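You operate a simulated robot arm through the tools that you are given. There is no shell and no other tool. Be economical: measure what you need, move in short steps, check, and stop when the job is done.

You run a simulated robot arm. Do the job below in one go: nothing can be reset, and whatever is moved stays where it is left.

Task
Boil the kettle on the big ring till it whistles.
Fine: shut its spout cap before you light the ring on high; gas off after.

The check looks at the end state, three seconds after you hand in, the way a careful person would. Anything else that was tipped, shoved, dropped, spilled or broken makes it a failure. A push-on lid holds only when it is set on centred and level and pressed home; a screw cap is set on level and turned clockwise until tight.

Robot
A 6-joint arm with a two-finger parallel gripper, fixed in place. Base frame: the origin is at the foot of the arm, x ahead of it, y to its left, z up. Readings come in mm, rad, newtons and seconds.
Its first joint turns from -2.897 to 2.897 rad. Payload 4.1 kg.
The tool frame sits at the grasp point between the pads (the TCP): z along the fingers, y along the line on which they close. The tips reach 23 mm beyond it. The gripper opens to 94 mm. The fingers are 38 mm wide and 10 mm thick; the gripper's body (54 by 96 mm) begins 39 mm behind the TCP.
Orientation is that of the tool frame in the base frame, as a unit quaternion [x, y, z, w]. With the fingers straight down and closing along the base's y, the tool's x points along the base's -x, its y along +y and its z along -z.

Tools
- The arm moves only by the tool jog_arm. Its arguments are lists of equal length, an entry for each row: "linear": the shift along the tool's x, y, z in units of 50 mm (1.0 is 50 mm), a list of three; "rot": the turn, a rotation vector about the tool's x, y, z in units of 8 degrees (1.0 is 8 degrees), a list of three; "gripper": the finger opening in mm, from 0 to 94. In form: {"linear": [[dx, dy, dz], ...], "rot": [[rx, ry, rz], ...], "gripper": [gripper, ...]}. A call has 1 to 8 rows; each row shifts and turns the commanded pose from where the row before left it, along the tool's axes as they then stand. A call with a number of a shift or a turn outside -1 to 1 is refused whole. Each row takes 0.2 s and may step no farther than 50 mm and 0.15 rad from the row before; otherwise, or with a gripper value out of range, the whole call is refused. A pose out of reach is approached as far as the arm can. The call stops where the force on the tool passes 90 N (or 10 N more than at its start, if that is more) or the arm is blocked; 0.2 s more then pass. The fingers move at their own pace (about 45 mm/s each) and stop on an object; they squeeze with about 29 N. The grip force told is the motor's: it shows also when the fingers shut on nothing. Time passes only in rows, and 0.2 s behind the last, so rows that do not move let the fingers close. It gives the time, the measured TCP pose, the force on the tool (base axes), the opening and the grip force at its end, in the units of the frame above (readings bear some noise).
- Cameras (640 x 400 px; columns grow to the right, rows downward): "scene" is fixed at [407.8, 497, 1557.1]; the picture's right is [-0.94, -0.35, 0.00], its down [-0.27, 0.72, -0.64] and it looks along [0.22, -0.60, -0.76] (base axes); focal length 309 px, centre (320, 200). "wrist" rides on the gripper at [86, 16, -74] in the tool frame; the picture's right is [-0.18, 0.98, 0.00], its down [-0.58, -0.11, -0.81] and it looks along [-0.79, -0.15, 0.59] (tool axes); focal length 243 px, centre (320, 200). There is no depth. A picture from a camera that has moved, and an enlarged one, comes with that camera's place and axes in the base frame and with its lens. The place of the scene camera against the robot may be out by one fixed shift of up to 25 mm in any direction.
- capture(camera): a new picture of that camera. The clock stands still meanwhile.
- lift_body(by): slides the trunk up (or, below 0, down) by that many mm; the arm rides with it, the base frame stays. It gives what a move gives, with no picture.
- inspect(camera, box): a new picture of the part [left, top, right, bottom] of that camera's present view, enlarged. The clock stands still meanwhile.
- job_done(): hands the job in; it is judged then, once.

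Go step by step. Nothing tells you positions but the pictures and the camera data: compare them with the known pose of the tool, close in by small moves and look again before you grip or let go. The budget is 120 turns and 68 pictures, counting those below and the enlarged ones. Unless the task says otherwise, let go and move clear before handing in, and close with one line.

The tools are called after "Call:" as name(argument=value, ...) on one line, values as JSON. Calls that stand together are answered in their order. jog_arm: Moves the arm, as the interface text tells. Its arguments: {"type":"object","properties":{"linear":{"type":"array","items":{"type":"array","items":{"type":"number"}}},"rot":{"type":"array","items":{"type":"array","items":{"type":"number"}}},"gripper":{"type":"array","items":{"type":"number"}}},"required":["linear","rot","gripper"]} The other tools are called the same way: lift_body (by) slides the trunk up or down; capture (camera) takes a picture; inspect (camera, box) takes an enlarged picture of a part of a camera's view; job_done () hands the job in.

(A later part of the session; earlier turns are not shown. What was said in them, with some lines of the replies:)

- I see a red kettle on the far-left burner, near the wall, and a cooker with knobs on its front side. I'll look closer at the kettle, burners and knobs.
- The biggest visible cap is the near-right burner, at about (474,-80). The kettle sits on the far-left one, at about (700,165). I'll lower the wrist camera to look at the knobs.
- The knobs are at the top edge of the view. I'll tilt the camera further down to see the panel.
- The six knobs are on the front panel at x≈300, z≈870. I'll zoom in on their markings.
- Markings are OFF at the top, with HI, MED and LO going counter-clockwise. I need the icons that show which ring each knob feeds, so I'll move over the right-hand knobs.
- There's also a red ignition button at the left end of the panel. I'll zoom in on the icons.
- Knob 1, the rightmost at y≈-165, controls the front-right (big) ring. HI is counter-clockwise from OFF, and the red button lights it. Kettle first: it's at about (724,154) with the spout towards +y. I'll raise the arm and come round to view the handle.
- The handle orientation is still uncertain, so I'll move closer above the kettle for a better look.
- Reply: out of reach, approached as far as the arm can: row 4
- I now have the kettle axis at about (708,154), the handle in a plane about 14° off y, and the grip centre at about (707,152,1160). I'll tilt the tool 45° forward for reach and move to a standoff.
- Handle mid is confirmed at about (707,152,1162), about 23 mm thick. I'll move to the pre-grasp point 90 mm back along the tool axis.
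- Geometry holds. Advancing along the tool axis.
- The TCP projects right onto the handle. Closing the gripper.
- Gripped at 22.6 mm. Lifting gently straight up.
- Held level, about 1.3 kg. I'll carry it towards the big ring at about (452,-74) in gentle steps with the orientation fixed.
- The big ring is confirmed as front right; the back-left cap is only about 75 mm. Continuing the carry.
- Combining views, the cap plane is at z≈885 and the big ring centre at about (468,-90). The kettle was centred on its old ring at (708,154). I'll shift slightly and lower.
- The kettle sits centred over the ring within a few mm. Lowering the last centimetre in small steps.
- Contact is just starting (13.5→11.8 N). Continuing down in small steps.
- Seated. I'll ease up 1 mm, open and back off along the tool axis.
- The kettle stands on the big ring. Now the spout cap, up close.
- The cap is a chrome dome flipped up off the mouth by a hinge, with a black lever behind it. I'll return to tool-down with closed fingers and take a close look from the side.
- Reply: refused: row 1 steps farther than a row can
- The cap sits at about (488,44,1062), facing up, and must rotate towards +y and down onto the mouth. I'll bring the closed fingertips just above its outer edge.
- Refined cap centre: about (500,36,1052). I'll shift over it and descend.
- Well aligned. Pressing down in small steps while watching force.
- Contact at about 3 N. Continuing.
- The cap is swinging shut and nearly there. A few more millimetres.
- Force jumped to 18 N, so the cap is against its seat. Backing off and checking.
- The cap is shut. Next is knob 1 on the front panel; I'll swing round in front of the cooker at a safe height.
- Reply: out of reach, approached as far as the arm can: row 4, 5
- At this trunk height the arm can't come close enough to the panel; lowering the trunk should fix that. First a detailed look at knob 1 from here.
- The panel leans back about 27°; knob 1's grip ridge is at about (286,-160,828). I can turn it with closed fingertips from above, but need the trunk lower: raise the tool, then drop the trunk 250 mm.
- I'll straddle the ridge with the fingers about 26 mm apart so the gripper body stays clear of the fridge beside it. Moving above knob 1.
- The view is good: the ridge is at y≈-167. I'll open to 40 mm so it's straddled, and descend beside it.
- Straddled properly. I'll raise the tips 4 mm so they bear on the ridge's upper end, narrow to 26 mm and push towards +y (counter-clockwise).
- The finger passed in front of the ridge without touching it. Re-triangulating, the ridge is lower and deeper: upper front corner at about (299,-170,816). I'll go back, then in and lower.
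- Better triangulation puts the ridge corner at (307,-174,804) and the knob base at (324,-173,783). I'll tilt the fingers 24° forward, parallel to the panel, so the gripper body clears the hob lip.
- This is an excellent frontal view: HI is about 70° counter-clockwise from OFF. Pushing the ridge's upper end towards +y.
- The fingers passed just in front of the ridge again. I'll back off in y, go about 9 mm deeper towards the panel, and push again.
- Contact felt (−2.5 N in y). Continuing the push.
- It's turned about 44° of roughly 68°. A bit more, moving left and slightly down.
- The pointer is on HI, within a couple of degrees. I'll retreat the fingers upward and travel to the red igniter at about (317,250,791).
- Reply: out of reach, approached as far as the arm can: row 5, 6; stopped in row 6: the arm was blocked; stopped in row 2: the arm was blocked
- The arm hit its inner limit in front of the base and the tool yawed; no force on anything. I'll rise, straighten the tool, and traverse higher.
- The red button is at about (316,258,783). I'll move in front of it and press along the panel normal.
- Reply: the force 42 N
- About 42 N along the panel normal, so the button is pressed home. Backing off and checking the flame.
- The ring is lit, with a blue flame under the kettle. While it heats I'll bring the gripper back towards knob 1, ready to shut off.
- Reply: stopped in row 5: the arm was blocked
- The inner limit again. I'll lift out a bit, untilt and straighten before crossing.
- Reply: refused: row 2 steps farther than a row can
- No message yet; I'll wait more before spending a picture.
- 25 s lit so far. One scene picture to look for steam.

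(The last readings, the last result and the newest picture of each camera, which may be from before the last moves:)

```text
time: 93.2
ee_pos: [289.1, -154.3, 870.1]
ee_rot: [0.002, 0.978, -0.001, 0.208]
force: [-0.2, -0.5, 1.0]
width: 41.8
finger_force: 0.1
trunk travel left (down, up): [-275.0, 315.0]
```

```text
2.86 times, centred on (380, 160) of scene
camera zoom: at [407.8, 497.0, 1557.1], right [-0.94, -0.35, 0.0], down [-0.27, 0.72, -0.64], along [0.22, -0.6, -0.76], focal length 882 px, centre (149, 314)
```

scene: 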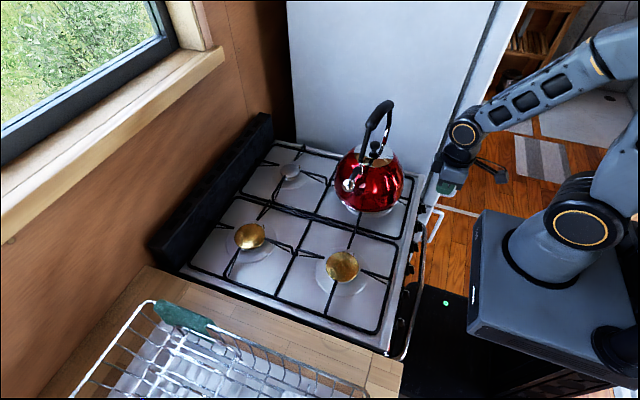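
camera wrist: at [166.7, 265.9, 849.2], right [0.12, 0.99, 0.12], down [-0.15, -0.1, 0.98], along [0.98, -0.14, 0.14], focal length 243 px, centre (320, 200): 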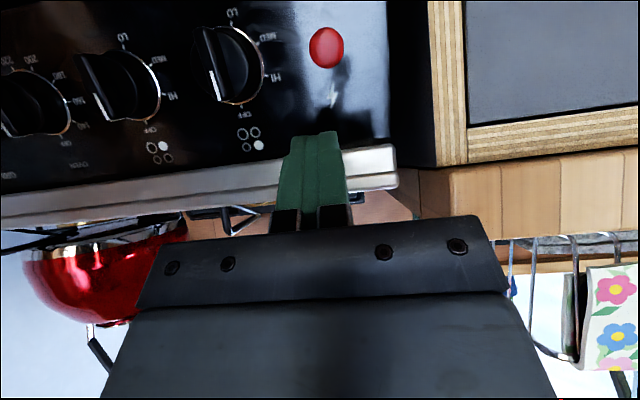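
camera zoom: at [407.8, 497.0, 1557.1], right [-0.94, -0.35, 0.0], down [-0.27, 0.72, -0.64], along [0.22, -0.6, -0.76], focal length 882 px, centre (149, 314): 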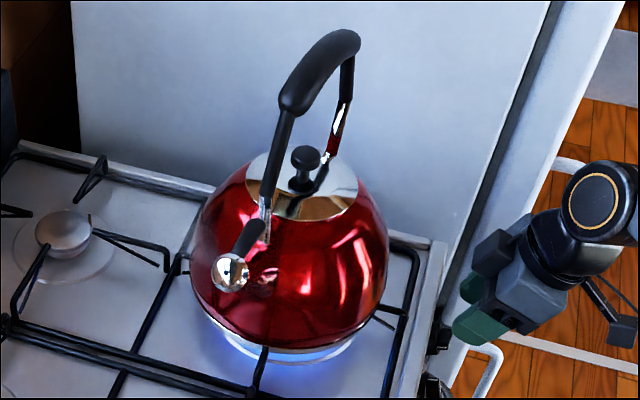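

No steam yet and the flame is steady. Continuing to wait.

Call:
jog_arm(linear=[[0, 0, 0], [0, 0, 0], [0, 0, 0], [0, 0, 0], [0, 0, 0], [0, 0, 0], [0, 0, 0], [0, 0, 0]], rot=[[0, 0, 0], [0, 0, 0], [0, 0, 0], [0, 0, 0], [0, 0, 0], [0, 0, 0], [0, 0, 0], [0, 0, 0]], gripper=[42, 42, 42, 42, 42, 42, 42, 42])

Call:
jog_arm(linear=[[0, 0, 0], [0, 0, 0], [0, 0, 0], [0, 0, 0], [0, 0, 0], [0, 0, 0], [0, 0, 0], [0, 0, 0]], rot=[[0, 0, 0], [0, 0, 0], [0, 0, 0], [0, 0, 0], [0, 0, 0], [0, 0, 0], [0, 0, 0], [0, 0, 0]], gripper=[42, 42, 42, 42, 42, 42, 42, 42])

Call:
jog_arm(linear=[[0, 0, 0], [0, 0, 0], [0, 0, 0], [0, 0, 0], [0, 0, 0], [0, 0, 0], [0, 0, 0], [0, 0, 0]], rot=[[0, 0, 0], [0, 0, 0], [0, 0, 0], [0, 0, 0], [0, 0, 0], [0, 0, 0], [0, 0, 0], [0, 0, 0]], gripper=[42, 42, 42, 42, 42, 42, 42, 42])

Call:
jog_arm(linear=[[0, 0, 0], [0, 0, 0], [0, 0, 0], [0, 0, 0], [0, 0, 0], [0, 0, 0], [0, 0, 0], [0, 0, 0]], rot=[[0, 0, 0], [0, 0, 0], [0, 0, 0], [0, 0, 0], [0, 0, 0], [0, 0, 0], [0, 0, 0], [0, 0, 0]], gripper=[42, 42, 42, 42, 42, 42, 42, 42])

Call:
jog_arm(linear=[[0, 0, 0], [0, 0, 0], [0, 0, 0], [0, 0, 0], [0, 0, 0], [0, 0, 0], [0, 0, 0], [0, 0, 0]], rot=[[0, 0, 0], [0, 0, 0], [0, 0, 0], [0, 0, 0], [0, 0, 0], [0, 0, 0], [0, 0, 0], [0, 0, 0]], gripper=[42, 42, 42, 42, 42, 42, 42, 42])

Call:
jog_arm(linear=[[0, 0, 0], [0, 0, 0], [0, 0, 0], [0, 0, 0], [0, 0, 0], [0, 0, 0], [0, 0, 0], [0, 0, 0]], rot=[[0, 0, 0], [0, 0, 0], [0, 0, 0], [0, 0, 0], [0, 0, 0], [0, 0, 0], [0, 0, 0], [0, 0, 0]], gripper=[42, 42, 42, 42, 42, 42, 42, 42])

Call:
jog_arm(linear=[[0, 0, 0], [0, 0, 0], [0, 0, 0], [0, 0, 0], [0, 0, 0], [0, 0, 0], [0, 0, 0], [0, 0, 0]], rot=[[0, 0, 0], [0, 0, 0], [0, 0, 0], [0, 0, 0], [0, 0, 0], [0, 0, 0], [0, 0, 0], [0, 0, 0]], gripper=[42, 42, 42, 42, 42, 42, 42, 42])

Call:
jog_arm(linear=[[0, 0, 0], [0, 0, 0], [0, 0, 0], [0, 0, 0], [0, 0, 0], [0, 0, 0], [0, 0, 0], [0, 0, 0]], rot=[[0, 0, 0], [0, 0, 0], [0, 0, 0], [0, 0, 0], [0, 0, 0], [0, 0, 0], [0, 0, 0], [0, 0, 0]], gripper=[42, 42, 42, 42, 42, 42, 42, 42])

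```text
time: 95.0
ee_pos: [288.3, -154.6, 869.6]
ee_rot: [0.001, 0.978, -0.001, 0.208]
force: [0.0, -0.8, 0.1]
width: 42.2
finger_force: 0.1
trunk travel left (down, up): [-275.0, 315.0]
```

```text
time: 96.8
ee_pos: [289.2, -154.7, 870.4]
ee_rot: [0.002, 0.978, 0.0, 0.208]
force: [-0.3, -0.2, 1.1]
width: 42.0
finger_force: 0.0
trunk travel left (down, up): [-275.0, 315.0]
```

```text
time: 98.7
ee_pos: [288.4, -154.5, 869.6]
ee_rot: [0.002, 0.978, -0.001, 0.208]
force: [0.1, -0.4, -0.4]
width: 41.8
finger_force: 0.1
trunk travel left (down, up): [-275.0, 315.0]
```

```text
time: 100.5
ee_pos: [287.7, -154.9, 869.7]
ee_rot: [0.002, 0.978, -0.001, 0.208]
force: [0.4, 0.4, -0.6]
width: 41.9
finger_force: 0.0
trunk travel left (down, up): [-275.0, 315.0]
```

```text
time: 102.2
ee_pos: [288.7, -153.5, 869.8]
ee_rot: [0.001, 0.978, 0.0, 0.208]
force: [0.2, 0.3, -0.2]
width: 42.1
finger_force: 0.1
trunk travel left (down, up): [-275.0, 315.0]
```

```text
time: 104.0
ee_pos: [289.5, -154.9, 869.2]
ee_rot: [0.002, 0.978, 0.0, 0.208]
force: [0.1, 0.1, 1.3]
width: 42.1
finger_force: 0.1
trunk travel left (down, up): [-275.0, 315.0]
```

```text
time: 105.8
ee_pos: [288.9, -155.0, 869.4]
ee_rot: [0.002, 0.978, -0.001, 0.209]
force: [0.3, 0.1, 0.3]
width: 42.0
finger_force: 0.0
trunk travel left (down, up): [-275.0, 315.0]
```

```text
time: 107.7
ee_pos: [289.0, -155.0, 868.9]
ee_rot: [0.002, 0.978, 0.0, 0.208]
force: [0.2, -0.2, -0.5]
width: 42.2
finger_force: 0.0
trunk travel left (down, up): [-275.0, 315.0]
```

No message at 40 s lit. Waiting longer before the next look.

Call:
jog_arm(linear=[[0, 0, 0], [0, 0, 0], [0, 0, 0], [0, 0, 0], [0, 0, 0], [0, 0, 0], [0, 0, 0], [0, 0, 0]], rot=[[0, 0, 0], [0, 0, 0], [0, 0, 0], [0, 0, 0], [0, 0, 0], [0, 0, 0], [0, 0, 0], [0, 0, 0]], gripper=[42, 42, 42, 42, 42, 42, 42, 42])

Call:
jog_arm(linear=[[0, 0, 0], [0, 0, 0], [0, 0, 0], [0, 0, 0], [0, 0, 0], [0, 0, 0], [0, 0, 0], [0, 0, 0]], rot=[[0, 0, 0], [0, 0, 0], [0, 0, 0], [0, 0, 0], [0, 0, 0], [0, 0, 0], [0, 0, 0], [0, 0, 0]], gripper=[42, 42, 42, 42, 42, 42, 42, 42])

Call:
jog_arm(linear=[[0, 0, 0], [0, 0, 0], [0, 0, 0], [0, 0, 0], [0, 0, 0], [0, 0, 0], [0, 0, 0], [0, 0, 0]], rot=[[0, 0, 0], [0, 0, 0], [0, 0, 0], [0, 0, 0], [0, 0, 0], [0, 0, 0], [0, 0, 0], [0, 0, 0]], gripper=[42, 42, 42, 42, 42, 42, 42, 42])

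Call:
jog_arm(linear=[[0, 0, 0], [0, 0, 0], [0, 0, 0], [0, 0, 0], [0, 0, 0], [0, 0, 0], [0, 0, 0], [0, 0, 0]], rot=[[0, 0, 0], [0, 0, 0], [0, 0, 0], [0, 0, 0], [0, 0, 0], [0, 0, 0], [0, 0, 0], [0, 0, 0]], gripper=[42, 42, 42, 42, 42, 42, 42, 42])

Call:
jog_arm(linear=[[0, 0, 0], [0, 0, 0], [0, 0, 0], [0, 0, 0], [0, 0, 0], [0, 0, 0], [0, 0, 0], [0, 0, 0]], rot=[[0, 0, 0], [0, 0, 0], [0, 0, 0], [0, 0, 0], [0, 0, 0], [0, 0, 0], [0, 0, 0], [0, 0, 0]], gripper=[42, 42, 42, 42, 42, 42, 42, 42])

Call:
jog_arm(linear=[[0, 0, 0], [0, 0, 0], [0, 0, 0], [0, 0, 0], [0, 0, 0], [0, 0, 0], [0, 0, 0], [0, 0, 0]], rot=[[0, 0, 0], [0, 0, 0], [0, 0, 0], [0, 0, 0], [0, 0, 0], [0, 0, 0], [0, 0, 0], [0, 0, 0]], gripper=[42, 42, 42, 42, 42, 42, 42, 42])

Call:
jog_arm(linear=[[0, 0, 0], [0, 0, 0], [0, 0, 0], [0, 0, 0], [0, 0, 0], [0, 0, 0], [0, 0, 0], [0, 0, 0]], rot=[[0, 0, 0], [0, 0, 0], [0, 0, 0], [0, 0, 0], [0, 0, 0], [0, 0, 0], [0, 0, 0], [0, 0, 0]], gripper=[42, 42, 42, 42, 42, 42, 42, 42])

Call:
jog_arm(linear=[[0, 0, 0], [0, 0, 0], [0, 0, 0], [0, 0, 0], [0, 0, 0], [0, 0, 0], [0, 0, 0], [0, 0, 0]], rot=[[0, 0, 0], [0, 0, 0], [0, 0, 0], [0, 0, 0], [0, 0, 0], [0, 0, 0], [0, 0, 0], [0, 0, 0]], gripper=[42, 42, 42, 42, 42, 42, 42, 42])

Call:
jog_arm(linear=[[0, 0, 0], [0, 0, 0], [0, 0, 0], [0, 0, 0], [0, 0, 0], [0, 0, 0], [0, 0, 0], [0, 0, 0]], rot=[[0, 0, 0], [0, 0, 0], [0, 0, 0], [0, 0, 0], [0, 0, 0], [0, 0, 0], [0, 0, 0], [0, 0, 0]], gripper=[42, 42, 42, 42, 42, 42, 42, 42])

Call:
jog_arm(linear=[[0, 0, 0], [0, 0, 0], [0, 0, 0], [0, 0, 0], [0, 0, 0], [0, 0, 0], [0, 0, 0], [0, 0, 0]], rot=[[0, 0, 0], [0, 0, 0], [0, 0, 0], [0, 0, 0], [0, 0, 0], [0, 0, 0], [0, 0, 0], [0, 0, 0]], gripper=[42, 42, 42, 42, 42, 42, 42, 42])

```text
time: 109.5
ee_pos: [288.9, -154.8, 868.3]
ee_rot: [0.002, 0.978, -0.001, 0.208]
force: [-0.5, -0.7, 0.8]
width: 41.9
finger_force: 0.0
trunk travel left (down, up): [-275.0, 315.0]
```

```text
time: 111.2
ee_pos: [288.6, -154.3, 869.2]
ee_rot: [0.002, 0.978, -0.001, 0.208]
force: [-0.2, 0.7, 0.4]
width: 41.8
finger_force: 0.0
trunk travel left (down, up): [-275.0, 315.0]
```

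```text
time: 113.0
ee_pos: [288.1, -155.0, 870.6]
ee_rot: [0.001, 0.978, 0.0, 0.208]
force: [0.3, 0.2, 0.4]
width: 41.9
finger_force: 0.1
trunk travel left (down, up): [-275.0, 315.0]
```

```text
time: 114.8
ee_pos: [288.2, -154.9, 869.5]
ee_rot: [0.002, 0.978, 0.0, 0.209]
force: [-0.4, 0.2, -0.4]
width: 41.8
finger_force: 0.1
trunk travel left (down, up): [-275.0, 315.0]
```

```text
time: 116.7
ee_pos: [288.1, -155.3, 869.8]
ee_rot: [0.002, 0.978, 0.0, 0.208]
force: [-0.6, -0.2, 0.0]
width: 42.1
finger_force: 0.1
trunk travel left (down, up): [-275.0, 315.0]
```

```text
time: 118.5
ee_pos: [288.4, -155.1, 869.6]
ee_rot: [0.002, 0.978, 0.0, 0.208]
force: [-0.8, -0.5, 0.0]
width: 41.9
finger_force: 0.0
trunk travel left (down, up): [-275.0, 315.0]
```

```text
time: 120.2
ee_pos: [289.5, -155.0, 869.6]
ee_rot: [0.001, 0.978, 0.0, 0.208]
force: [0.4, 0.6, 0.7]
width: 41.9
finger_force: 0.1
trunk travel left (down, up): [-275.0, 315.0]
```

```text
time: 122.0
ee_pos: [288.2, -154.7, 869.6]
ee_rot: [0.001, 0.978, 0.0, 0.208]
force: [0.2, -1.1, 0.6]
width: 41.9
finger_force: 0.1
trunk travel left (down, up): [-275.0, 315.0]
```

```text
time: 123.8
ee_pos: [287.7, -154.4, 868.4]
ee_rot: [0.002, 0.978, -0.001, 0.208]
force: [0.5, -0.2, -0.1]
width: 41.6
finger_force: 0.1
trunk travel left (down, up): [-275.0, 315.0]
```

```text
time: 125.7
ee_pos: [289.1, -155.3, 868.3]
ee_rot: [0.002, 0.978, -0.001, 0.208]
force: [-0.6, 0.6, 0.3]
width: 42.0
finger_force: 0.1
trunk travel left (down, up): [-275.0, 315.0]
```

57 s lit. Taking a second look for steam.

Call:
inspect(camera="scene", box=[310, 90, 450, 230])

```text
2.86 times, centred on (380, 160) of scene
camera zoom: at [407.8, 497.0, 1557.1], right [-0.94, -0.35, 0.0], down [-0.27, 0.72, -0.64], along [0.22, -0.6, -0.76], focal length 882 px, centre (149, 314)
```

zoom: 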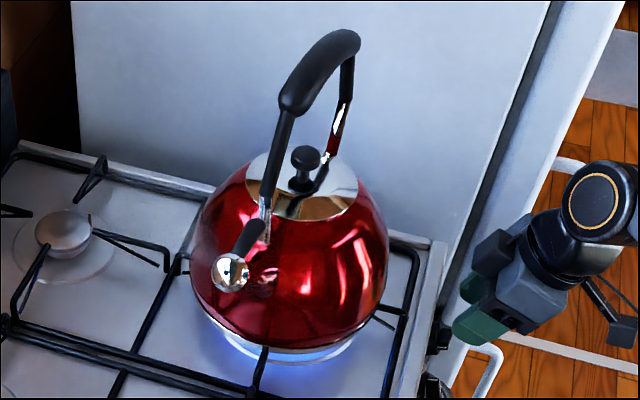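

There seems to be a faint haze left of the spout that wasn't there at ignition. I'll zoom in on the spout.

Call:
inspect(camera="scene", box=[318, 160, 374, 195])

```text
11.43 times, centred on (346, 178) of scene
camera zoom: at [407.8, 497.0, 1557.1], right [-0.94, -0.35, 0.0], down [-0.27, 0.72, -0.64], along [0.22, -0.6, -0.76], focal length 3529 px, centre (23, 457)
```

zoom: 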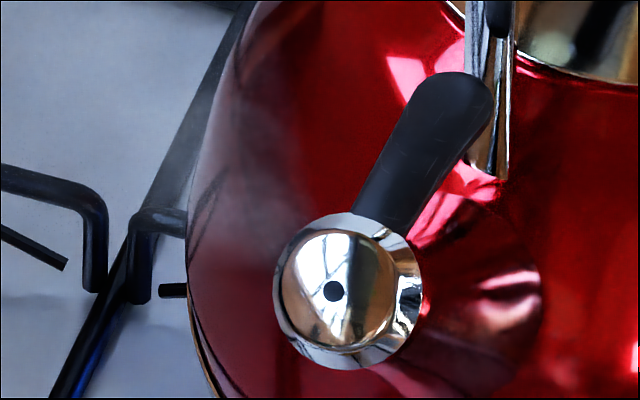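

Yes, steam is coming from the whistle hole, so it's boiling with the cap shut. Gas off now: I'll press the ridge's right half down with the right finger to turn it clockwise.

Call:
jog_arm(linear=[[0.075, -0.06, 0.37], [0.075, 0, 0.37], [0.09, 0, 0.075], [0.06, 0, 0.05], [0.06, 0, 0.05], [0, 0, 0]], rot=[[0, 0, 0], [0, 0, 0], [0, 0, 0], [0, 0, 0], [0, 0, 0], [0, 0, 0]], gripper=[42, 42, 42, 42, 42, 42])

```text
time: 127.0
ee_pos: [291.0, -157.5, 820.9]
ee_rot: [0.002, 0.978, -0.001, 0.207]
force: [0.4, -0.4, -0.2]
width: 42.1
finger_force: 0.1
trunk travel left (down, up): [-275.0, 315.0]
```

Call:
jog_arm(linear=[[-0.05, 0, 0.06], [0.06, 0, 0.05], [0.06, 0, 0.05], [0, 0, 0]], rot=[[0, 0, 0], [0, 0, 0], [0, 0, 0], [0, 0, 0]], gripper=[42, 42, 42, 42])

```text
time: 128.1
ee_pos: [290.0, -158.1, 813.4]
ee_rot: [0.002, 0.977, -0.002, 0.211]
force: [-4.4, 0.4, 34.7]
width: 42.3
finger_force: 0.1
trunk travel left (down, up): [-275.0, 315.0]
```

Force is high, possibly from touching the knob body. I'll come out 3 mm from the panel and press again.

Call:
jog_arm(linear=[[-0.05, 0, -0.05], [0.05, 0, -0.05], [0.05, 0, 0.05], [0, 0, 0]], rot=[[0, 0, 0], [0, 0, 0], [0, 0, 0], [0, 0, 0]], gripper=[42, 42, 42, 42])

```text
time: 129.1
ee_pos: [287.1, -158.0, 810.8]
ee_rot: [0.001, 0.978, 0.0, 0.207]
force: [0.1, -0.1, 0.0]
width: 42.1
finger_force: 0.2
trunk travel left (down, up): [-275.0, 315.0]
```

Call:
jog_arm(linear=[[0.06, 0, 0.05], [0, 0, 0]], rot=[[0, 0, 0], [0, 0, 0]], gripper=[42, 42])

```text
time: 129.7
ee_pos: [287.0, -160.0, 810.5]
ee_rot: [0.002, 0.978, -0.001, 0.207]
force: [0.1, 0.1, 5.2]
width: 41.9
finger_force: 0.1
out of reach, approached as far as the arm can: row 1
trunk travel left (down, up): [-275.0, 315.0]
```

The reach limit got in the way. I'll rise, drop the trunk another 80 mm, and come back with more room.

Call:
jog_arm(linear=[[-0.2, 0.06, -0.56], [-0.24, 0, -0.56], [-0.24, 0, -0.56], [-0.24, 0, -0.56], [0, 0, 0]], rot=[[0, 0, 0], [0, 0, 0], [0, 0, 0], [0, 0, 0], [0, 0, 0]], gripper=[42, 42, 42, 42, 42])

Call:
lift_body(by=-80)

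```text
time: 130.8
ee_pos: [286.9, -156.5, 929.7]
ee_rot: [0.001, 0.978, -0.001, 0.208]
force: [0.4, -0.1, -0.8]
width: 42.4
finger_force: 0.1
trunk travel left (down, up): [-275.0, 315.0]
```

```text
time: 132.0
ee_pos: [286.4, -155.4, 851.6]
ee_rot: [0.001, 0.978, 0.0, 0.208]
force: [-0.4, 0.7, 0.4]
width: 42.2
finger_force: 0.0
trunk travel left (down, up): [-195.0, 395.0]
```

Call:
jog_arm(linear=[[0.07, -0.07, 0.3], [0.07, 0, 0.29], [0.072, 0, 0.059], [0.072, 0, 0.059], [0, 0, 0]], rot=[[0, 0, 0], [0, 0, 0], [0, 0, 0], [0, 0, 0], [0, 0, 0]], gripper=[42, 42, 42, 42, 42])

```text
time: 133.2
ee_pos: [288.2, -158.8, 812.1]
ee_rot: [0.001, 0.978, 0.0, 0.209]
force: [-0.4, 0.2, -0.1]
width: 42.1
finger_force: 0.1
trunk travel left (down, up): [-195.0, 395.0]
```

Call:
jog_arm(linear=[[0.06, 0, 0.05], [0.06, 0, 0.05], [0, 0, 0]], rot=[[0, 0, 0], [0, 0, 0], [0, 0, 0]], gripper=[42, 42, 42])

```text
time: 134.0
ee_pos: [285.5, -159.3, 807.9]
ee_rot: [0.003, 0.978, -0.002, 0.211]
force: [-5.1, -1.5, 26.3]
width: 43.1
finger_force: 1.2
trunk travel left (down, up): [-195.0, 395.0]
```

It's probably turning progressively. Now I'll push the lower half towards +y while low, which also turns it clockwise.

Call:
jog_arm(linear=[[0, 0.06, 0], [0, 0.06, 0], [0, 0, 0]], rot=[[0, 0, 0], [0, 0, 0], [0, 0, 0]], gripper=[42, 42, 42])

```text
time: 134.8
ee_pos: [283.7, -155.0, 807.8]
ee_rot: [0.003, 0.978, -0.002, 0.21]
force: [-10.0, -21.0, 28.2]
width: 51.2
finger_force: 10.4
trunk travel left (down, up): [-195.0, 395.0]
```

Stiff sideways now, so it may already be at the OFF stop. I'll relieve the pressure, centre on the knob and close gently; the stop width will tell the ridge's orientation.

Call:
jog_arm(linear=[[-0.1, 0, -0.08], [0, -0.14, 0], [0, -0.2, 0], [0, -0.13, 0], [0, 0, 0]], rot=[[0, 0, 0], [0, 0, 0], [0, 0, 0], [0, 0, 0], [0, 0, 0]], gripper=[46, 46, 42, 42, 42])

Call:
jog_arm(linear=[[0, 0, 0], [0, 0, 0], [0, 0, 0], [0, 0, 0], [0, 0, 0]], rot=[[0, 0, 0], [0, 0, 0], [0, 0, 0], [0, 0, 0], [0, 0, 0]], gripper=[36, 30, 24, 18, 14])

```text
time: 136.0
ee_pos: [288.4, -177.8, 810.9]
ee_rot: [0.002, 0.978, 0.0, 0.208]
force: [0.9, 0.2, 0.6]
width: 42.4
finger_force: 0.2
trunk travel left (down, up): [-195.0, 395.0]
```

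```text
time: 137.2
ee_pos: [288.4, -173.8, 810.8]
ee_rot: [0.0, 0.978, 0.002, 0.208]
force: [6.9, 43.8, 9.0]
width: 32.8
finger_force: 21.7
trunk travel left (down, up): [-195.0, 395.0]
```

It stopped at 33 mm, which could be the knob body or a ridge still sideways. I'll open, lift clear and use the last picture here.

Call:
jog_arm(linear=[[0, 0, 0], [0, 0.1, 0], [0, 0.1, 0], [-0.04, 0.04, -0.4], [-0.1, 0, -0.2], [0, 0, 0]], rot=[[0, 0, 0], [0, 0, 0], [0, 0, 0], [0, 0, 0], [0, 0, 0], [0, 0, 0]], gripper=[44, 48, 48, 48, 48, 48])

Call:
inspect(camera="wrist", box=[220, 40, 420, 200])

```text
time: 138.6
ee_pos: [281.8, -163.9, 840.8]
ee_rot: [0.001, 0.978, -0.001, 0.208]
force: [-0.3, 0.4, 0.0]
width: 48.0
finger_force: 0.0
trunk travel left (down, up): [-195.0, 395.0]
```

```text
2.50 times, centred on (320, 120) of wrist
camera zoom: at [172.7, -145.7, 874.2], right [0.17, 0.98, 0.07], down [0.2, -0.11, 0.97], along [0.96, -0.15, -0.22], focal length 606 px, centre (320, 400)
```

zoom: 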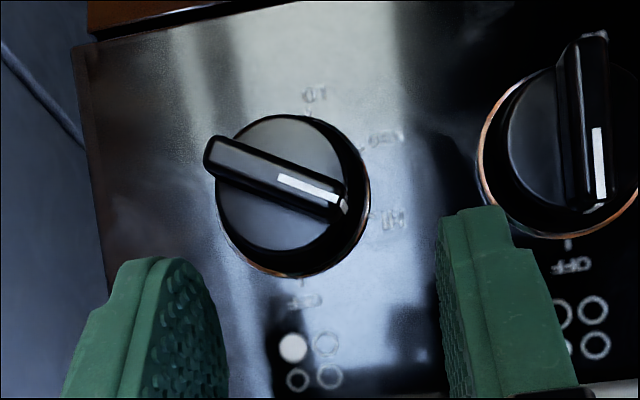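

The knob has barely moved; my pushes were landing on the knob body. I now have the ridge precisely: centre (300,-172,790), half-length 17 mm, about 60° from OFF. I'll lower the trunk a bit more and press only on the protruding front edge.

Call:
jog_arm(linear=[[-0.24, 0, -0.56], [-0.24, 0, -0.56], [-0.24, 0, -0.56], [0, 0.1, 0]], rot=[[0, 0, 0], [0, 0, 0], [0, 0, 0], [0, 0, 0]], gripper=[44, 44, 44, 44])

Call:
lift_body(by=-80)

```text
time: 139.6
ee_pos: [279.9, -160.7, 932.2]
ee_rot: [0.002, 0.978, 0.0, 0.207]
force: [0.9, 0.0, 0.3]
width: 44.0
finger_force: 0.1
trunk travel left (down, up): [-195.0, 395.0]
```

```text
time: 140.8
ee_pos: [280.4, -161.5, 853.4]
ee_rot: [0.003, 0.978, -0.001, 0.207]
force: [0.4, 0.2, -0.4]
width: 44.2
finger_force: 0.0
trunk travel left (down, up): [-115.0, 475.0]
```

Call:
jog_arm(linear=[[0.09, 0.06, 0.37], [0.08, 0, 0.36], [0, 0, 0]], rot=[[0, 0, 0], [0, 0, 0], [0, 0, 0]], gripper=[44, 44, 44])

```text
time: 141.6
ee_pos: [288.5, -157.9, 814.8]
ee_rot: [0.002, 0.978, 0.0, 0.208]
force: [-0.4, -0.2, 0.2]
width: 43.9
finger_force: 0.0
trunk travel left (down, up): [-115.0, 475.0]
```

Call:
jog_arm(linear=[[0.09, 0, 0.035], [0.077, 0, 0.063], [0, 0, 0]], rot=[[0, 0, 0], [0, 0, 0], [0, 0, 0]], gripper=[44, 44, 44])

```text
time: 142.4
ee_pos: [281.5, -158.8, 807.7]
ee_rot: [0.001, 0.978, 0.0, 0.208]
force: [0.3, -1.0, 0.1]
width: 44.0
finger_force: 0.0
trunk travel left (down, up): [-115.0, 475.0]
```

Call:
jog_arm(linear=[[-0.025, 0, 0.03], [0.06, 0, 0.05], [0.06, 0, 0.05], [0, 0, 0]], rot=[[0, 0, 0], [0, 0, 0], [0, 0, 0], [0, 0, 0]], gripper=[44, 44, 44, 44])

```text
time: 143.4
ee_pos: [277.5, -158.9, 802.6]
ee_rot: [0.002, 0.978, -0.003, 0.21]
force: [-13.7, -10.7, 33.1]
width: 49.1
finger_force: 5.9
trunk travel left (down, up): [-115.0, 475.0]
```

Pressing just slides off. Better plan: roll the tool about 45° about the knob's axis so the fingers align with the ridge, grip it, and twist back clockwise. Backing up and rolling first.

Call:
jog_arm(linear=[[-0.24, 0, -0.56], [-0.24, 0.1, -0.56], [-0.2, 0.28, 0], [0, 0, 0]], rot=[[0, 0, 0], [0, 0, 0], [0, 0, 0], [0, 0, 0]], gripper=[50, 50, 50, 50])

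Call:
jog_arm(linear=[[0, 0, 0], [0, 0, 0], [0, 0, 0], [0, 0, 0], [0, 0, 0], [0, 0, 0], [0, 0, 0]], rot=[[0.59, 0, -0.725], [0.59, 0, -0.725], [0.59, 0, -0.725], [0.59, 0, -0.725], [0.59, 0, -0.725], [0.59, 0, -0.725], [0, 0, 0]], gripper=[50, 50, 50, 50, 50, 50, 50])

```text
time: 144.4
ee_pos: [288.4, -139.8, 865.7]
ee_rot: [0.001, 0.978, -0.001, 0.208]
force: [0.5, 0.2, 0.0]
width: 50.1
finger_force: 0.0
trunk travel left (down, up): [-115.0, 475.0]
```

```text
time: 145.7
ee_pos: [290.0, -188.4, 836.8]
ee_rot: [-0.143, 0.95, -0.242, 0.133]
force: [0.6, 7.5, 11.9]
width: 51.1
finger_force: 0.1
trunk travel left (down, up): [-115.0, 475.0]
stopped in row 6: the force on the tool passed its limit (the readings are from after the stop); the commanded pose is now the measured one
```

The arm couldn't follow that roll, strayed, and touched something. I'll back off up and left gently.

Call:
jog_arm(linear=[[-0.17, 0.05, -0.46], [-0.17, 0.05, -0.46], [0, 0, 0]], rot=[[0, 0, 0], [0, 0, 0], [0, 0, 0]], gripper=[50, 50, 50])

```text
time: 146.5
ee_pos: [280.7, -182.2, 861.9]
ee_rot: [-0.097, 0.962, -0.235, 0.099]
force: [0.0, 0.1, -0.7]
width: 50.4
finger_force: 0.0
trunk travel left (down, up): [-115.0, 475.0]
```

Call:
jog_arm(linear=[[-0.3, -0.04, -0.62], [-0.3, -0.04, -0.62], [0, 0, 0]], rot=[[0, 0, 0], [0, 0, 0], [0, 0, 0]], gripper=[50, 50, 50])

```text
time: 147.0
ee_pos: [277.7, -180.1, 890.7]
ee_rot: [-0.074, 0.964, -0.238, 0.094]
force: [-0.9, 0.4, 0.8]
width: 50.0
finger_force: 0.1
trunk travel left (down, up): [-115.0, 475.0]
stopped in row 2: the arm was blocked; the commanded pose is now the measured one
```

Blocked by the arm's own limits. Raising the trunk lifts the tool straight up, clear of the panel.

Call:
lift_body(by=160)

Call:
jog_arm(linear=[[0, 0, 0], [0, 0, 0], [0, 0, 0], [0, 0, 0]], rot=[[-0.6, 0, 0.7], [-0.6, 0, 0.7], [-0.6, 0, 0.7], [0, 0, 0]], gripper=[50, 50, 50, 50])

```text
time: 148.8
ee_pos: [274.0, -180.3, 1054.4]
ee_rot: [-0.074, 0.963, -0.238, 0.099]
force: [0.4, 0.1, 0.3]
width: 50.2
finger_force: 0.1
trunk travel left (down, up): [-275.0, 315.0]
```

```text
time: 149.8
ee_pos: [273.8, -181.1, 1054.5]
ee_rot: [0.056, 0.986, -0.099, 0.123]
force: [0.0, -1.0, 0.7]
width: 50.0
finger_force: 0.0
trunk travel left (down, up): [-275.0, 315.0]
```

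Clear and recovering. New approach: closed fingers to the left of the ridge's raised end, sweeping towards -y. That's the same geometry that turned it before, mirrored, and stays clear of the fridge. First straighten the tool.

Call:
jog_arm(linear=[[-0.4, 0.8, 0], [0, 0, 0], [0, 0, 0], [0, 0, 0], [0, 0, 0], [0, 0, 0]], rot=[[0, 0, 0], [-0.7, 0, 0], [-0.7, 0, 0], [0, 0, -0.8], [0, -1, 0], [0, 0, 0]], gripper=[20, 0, 0, 0, 0, 0])

```text
time: 151.2
ee_pos: [299.5, -142.3, 1053.3]
ee_rot: [-0.013, 0.98, -0.01, 0.197]
force: [-0.3, 0.5, -1.2]
width: 0.0
finger_force: 29.1
trunk travel left (down, up): [-275.0, 315.0]
```

Call:
jog_arm(linear=[[0.336, 0.02, 0.74], [0.336, 0.02, 0.74], [0.336, 0.02, 0.74], [0.336, 0.02, 0.74], [0.336, 0.02, 0.74], [0, 0, 0]], rot=[[0, 0, 0], [0, 0, 0], [0, 0, 0], [0, 0, 0], [0, 0, 0], [0, 0, 0]], gripper=[0, 0, 0, 0, 0, 0])

```text
time: 152.6
ee_pos: [291.2, -140.8, 847.6]
ee_rot: [-0.012, 0.98, -0.009, 0.196]
force: [0.0, 0.1, -0.5]
width: 0.0
finger_force: 28.8
trunk travel left (down, up): [-275.0, 315.0]
```

Call:
jog_arm(linear=[[0.1, 0.056, 0.28], [0.095, 0, 0.28], [0, -0.08, 0], [0, -0.08, 0], [0, 0, 0]], rot=[[0, 0, 0], [0, 0, 0], [0, 0, 0], [0, 0, 0], [0, 0, 0]], gripper=[0, 0, 0, 0, 0])

```text
time: 153.8
ee_pos: [292.9, -148.4, 819.1]
ee_rot: [-0.014, 0.98, -0.008, 0.196]
force: [1.1, -0.8, 0.5]
width: 0.0
finger_force: 29.5
trunk travel left (down, up): [-275.0, 315.0]
```

Call:
jog_arm(linear=[[0, -0.06, 0], [0, -0.06, 0], [0, 0, 0]], rot=[[0, 0, 0], [0, 0, 0], [0, 0, 0]], gripper=[0, 0, 0])

```text
time: 154.6
ee_pos: [292.7, -154.5, 819.1]
ee_rot: [-0.013, 0.98, -0.01, 0.196]
force: [1.5, 8.0, 7.0]
width: 0.0
finger_force: 28.8
trunk travel left (down, up): [-275.0, 315.0]
```

Call:
jog_arm(linear=[[0, -0.05, 0], [0, -0.05, 0], [0, 0, 0]], rot=[[0, 0, 0], [0, 0, 0], [0, 0, 0]], gripper=[0, 0, 0])

```text
time: 155.4
ee_pos: [295.0, -159.8, 820.3]
ee_rot: [-0.012, 0.98, -0.01, 0.196]
force: [0.0, -0.2, 0.4]
width: 0.0
finger_force: 28.6
trunk travel left (down, up): [-275.0, 315.0]
```

Call:
jog_arm(linear=[[0, -0.05, 0], [0, -0.05, 0], [0, 0, 0]], rot=[[0, 0, 0], [0, 0, 0], [0, 0, 0]], gripper=[0, 0, 0])

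```text
time: 156.2
ee_pos: [292.9, -161.4, 819.5]
ee_rot: [-0.014, 0.981, -0.009, 0.195]
force: [6.4, 28.1, 1.3]
width: 0.2
finger_force: 28.3
trunk travel left (down, up): [-275.0, 315.0]
```

Now a stiff, purely sideways 28 N. That matches the ridge standing upright against the OFF stop. I'll verify by straddling it and closing; about 10 mm means vertical.

Call:
jog_arm(linear=[[0, 0.12, 0], [-0.24, 0, -0.56], [0, -0.15, 0], [0, -0.15, 0], [0.24, 0, 0.56], [0, 0, 0], [0, 0, 0]], rot=[[0, 0, 0], [0, 0, 0], [0, 0, 0], [0, 0, 0], [0, 0, 0], [0, 0, 0], [0, 0, 0]], gripper=[0, 20, 40, 40, 40, 40, 40])

Call:
jog_arm(linear=[[0, 0, 0], [0, 0, 0], [0, 0, 0], [0, 0, 0], [0, 0, 0]], rot=[[0, 0, 0], [0, 0, 0], [0, 0, 0], [0, 0, 0], [0, 0, 0]], gripper=[32, 24, 18, 12, 6])

```text
time: 157.8
ee_pos: [292.9, -173.3, 820.8]
ee_rot: [-0.013, 0.98, -0.008, 0.197]
force: [0.1, 0.2, -0.1]
width: 40.0
finger_force: 0.0
trunk travel left (down, up): [-275.0, 315.0]
```

```text
time: 159.0
ee_pos: [292.3, -173.0, 821.2]
ee_rot: [-0.013, 0.981, -0.009, 0.196]
force: [1.4, -3.5, 2.6]
width: 9.8
finger_force: 33.5
trunk travel left (down, up): [-275.0, 315.0]
```

It stopped at 9.8 mm, so the fingers are gripping the ridge's flats upright: OFF. Opening and moving clear.

Call:
jog_arm(linear=[[0, 0, 0], [0, 0, 0], [0, 0, 0], [-0.24, 0, -0.56], [-0.24, 0, -0.56], [-0.24, 0.2, -0.56], [-0.24, 0.2, -0.56], [0, 0, 0]], rot=[[0, 0, 0], [0, 0, 0], [0, 0, 0], [0, 0, 0], [0, 0, 0], [0, 0, 0], [0, 0, 0], [0, 0, 0]], gripper=[20, 36, 36, 36, 36, 36, 36, 36])

```text
time: 160.8
ee_pos: [294.0, -149.9, 941.3]
ee_rot: [-0.013, 0.98, -0.011, 0.196]
force: [0.6, -0.5, 0.4]
width: 35.7
finger_force: 0.1
trunk travel left (down, up): [-275.0, 315.0]
```

The knob is back at OFF and the arm is clear, so I'm handing in.

Call:
job_done()

```text
The job is handed in.
```

The kettle is on the big front-right ring with its spout cap shut. It boiled on high until steam came from the whistle hole, and the knob is back at OFF. I had no pictures left to see the flame out or hear the whistle. I judged OFF by feel: the knob hit its stop and its grip ridge stood upright. During one attempt to turn the knob off, the arm strayed and pressed briefly, above its 90 N limit, against something near the knob, possibly the fridge. I saw no sign of anything moved, but couldn't check by picture.
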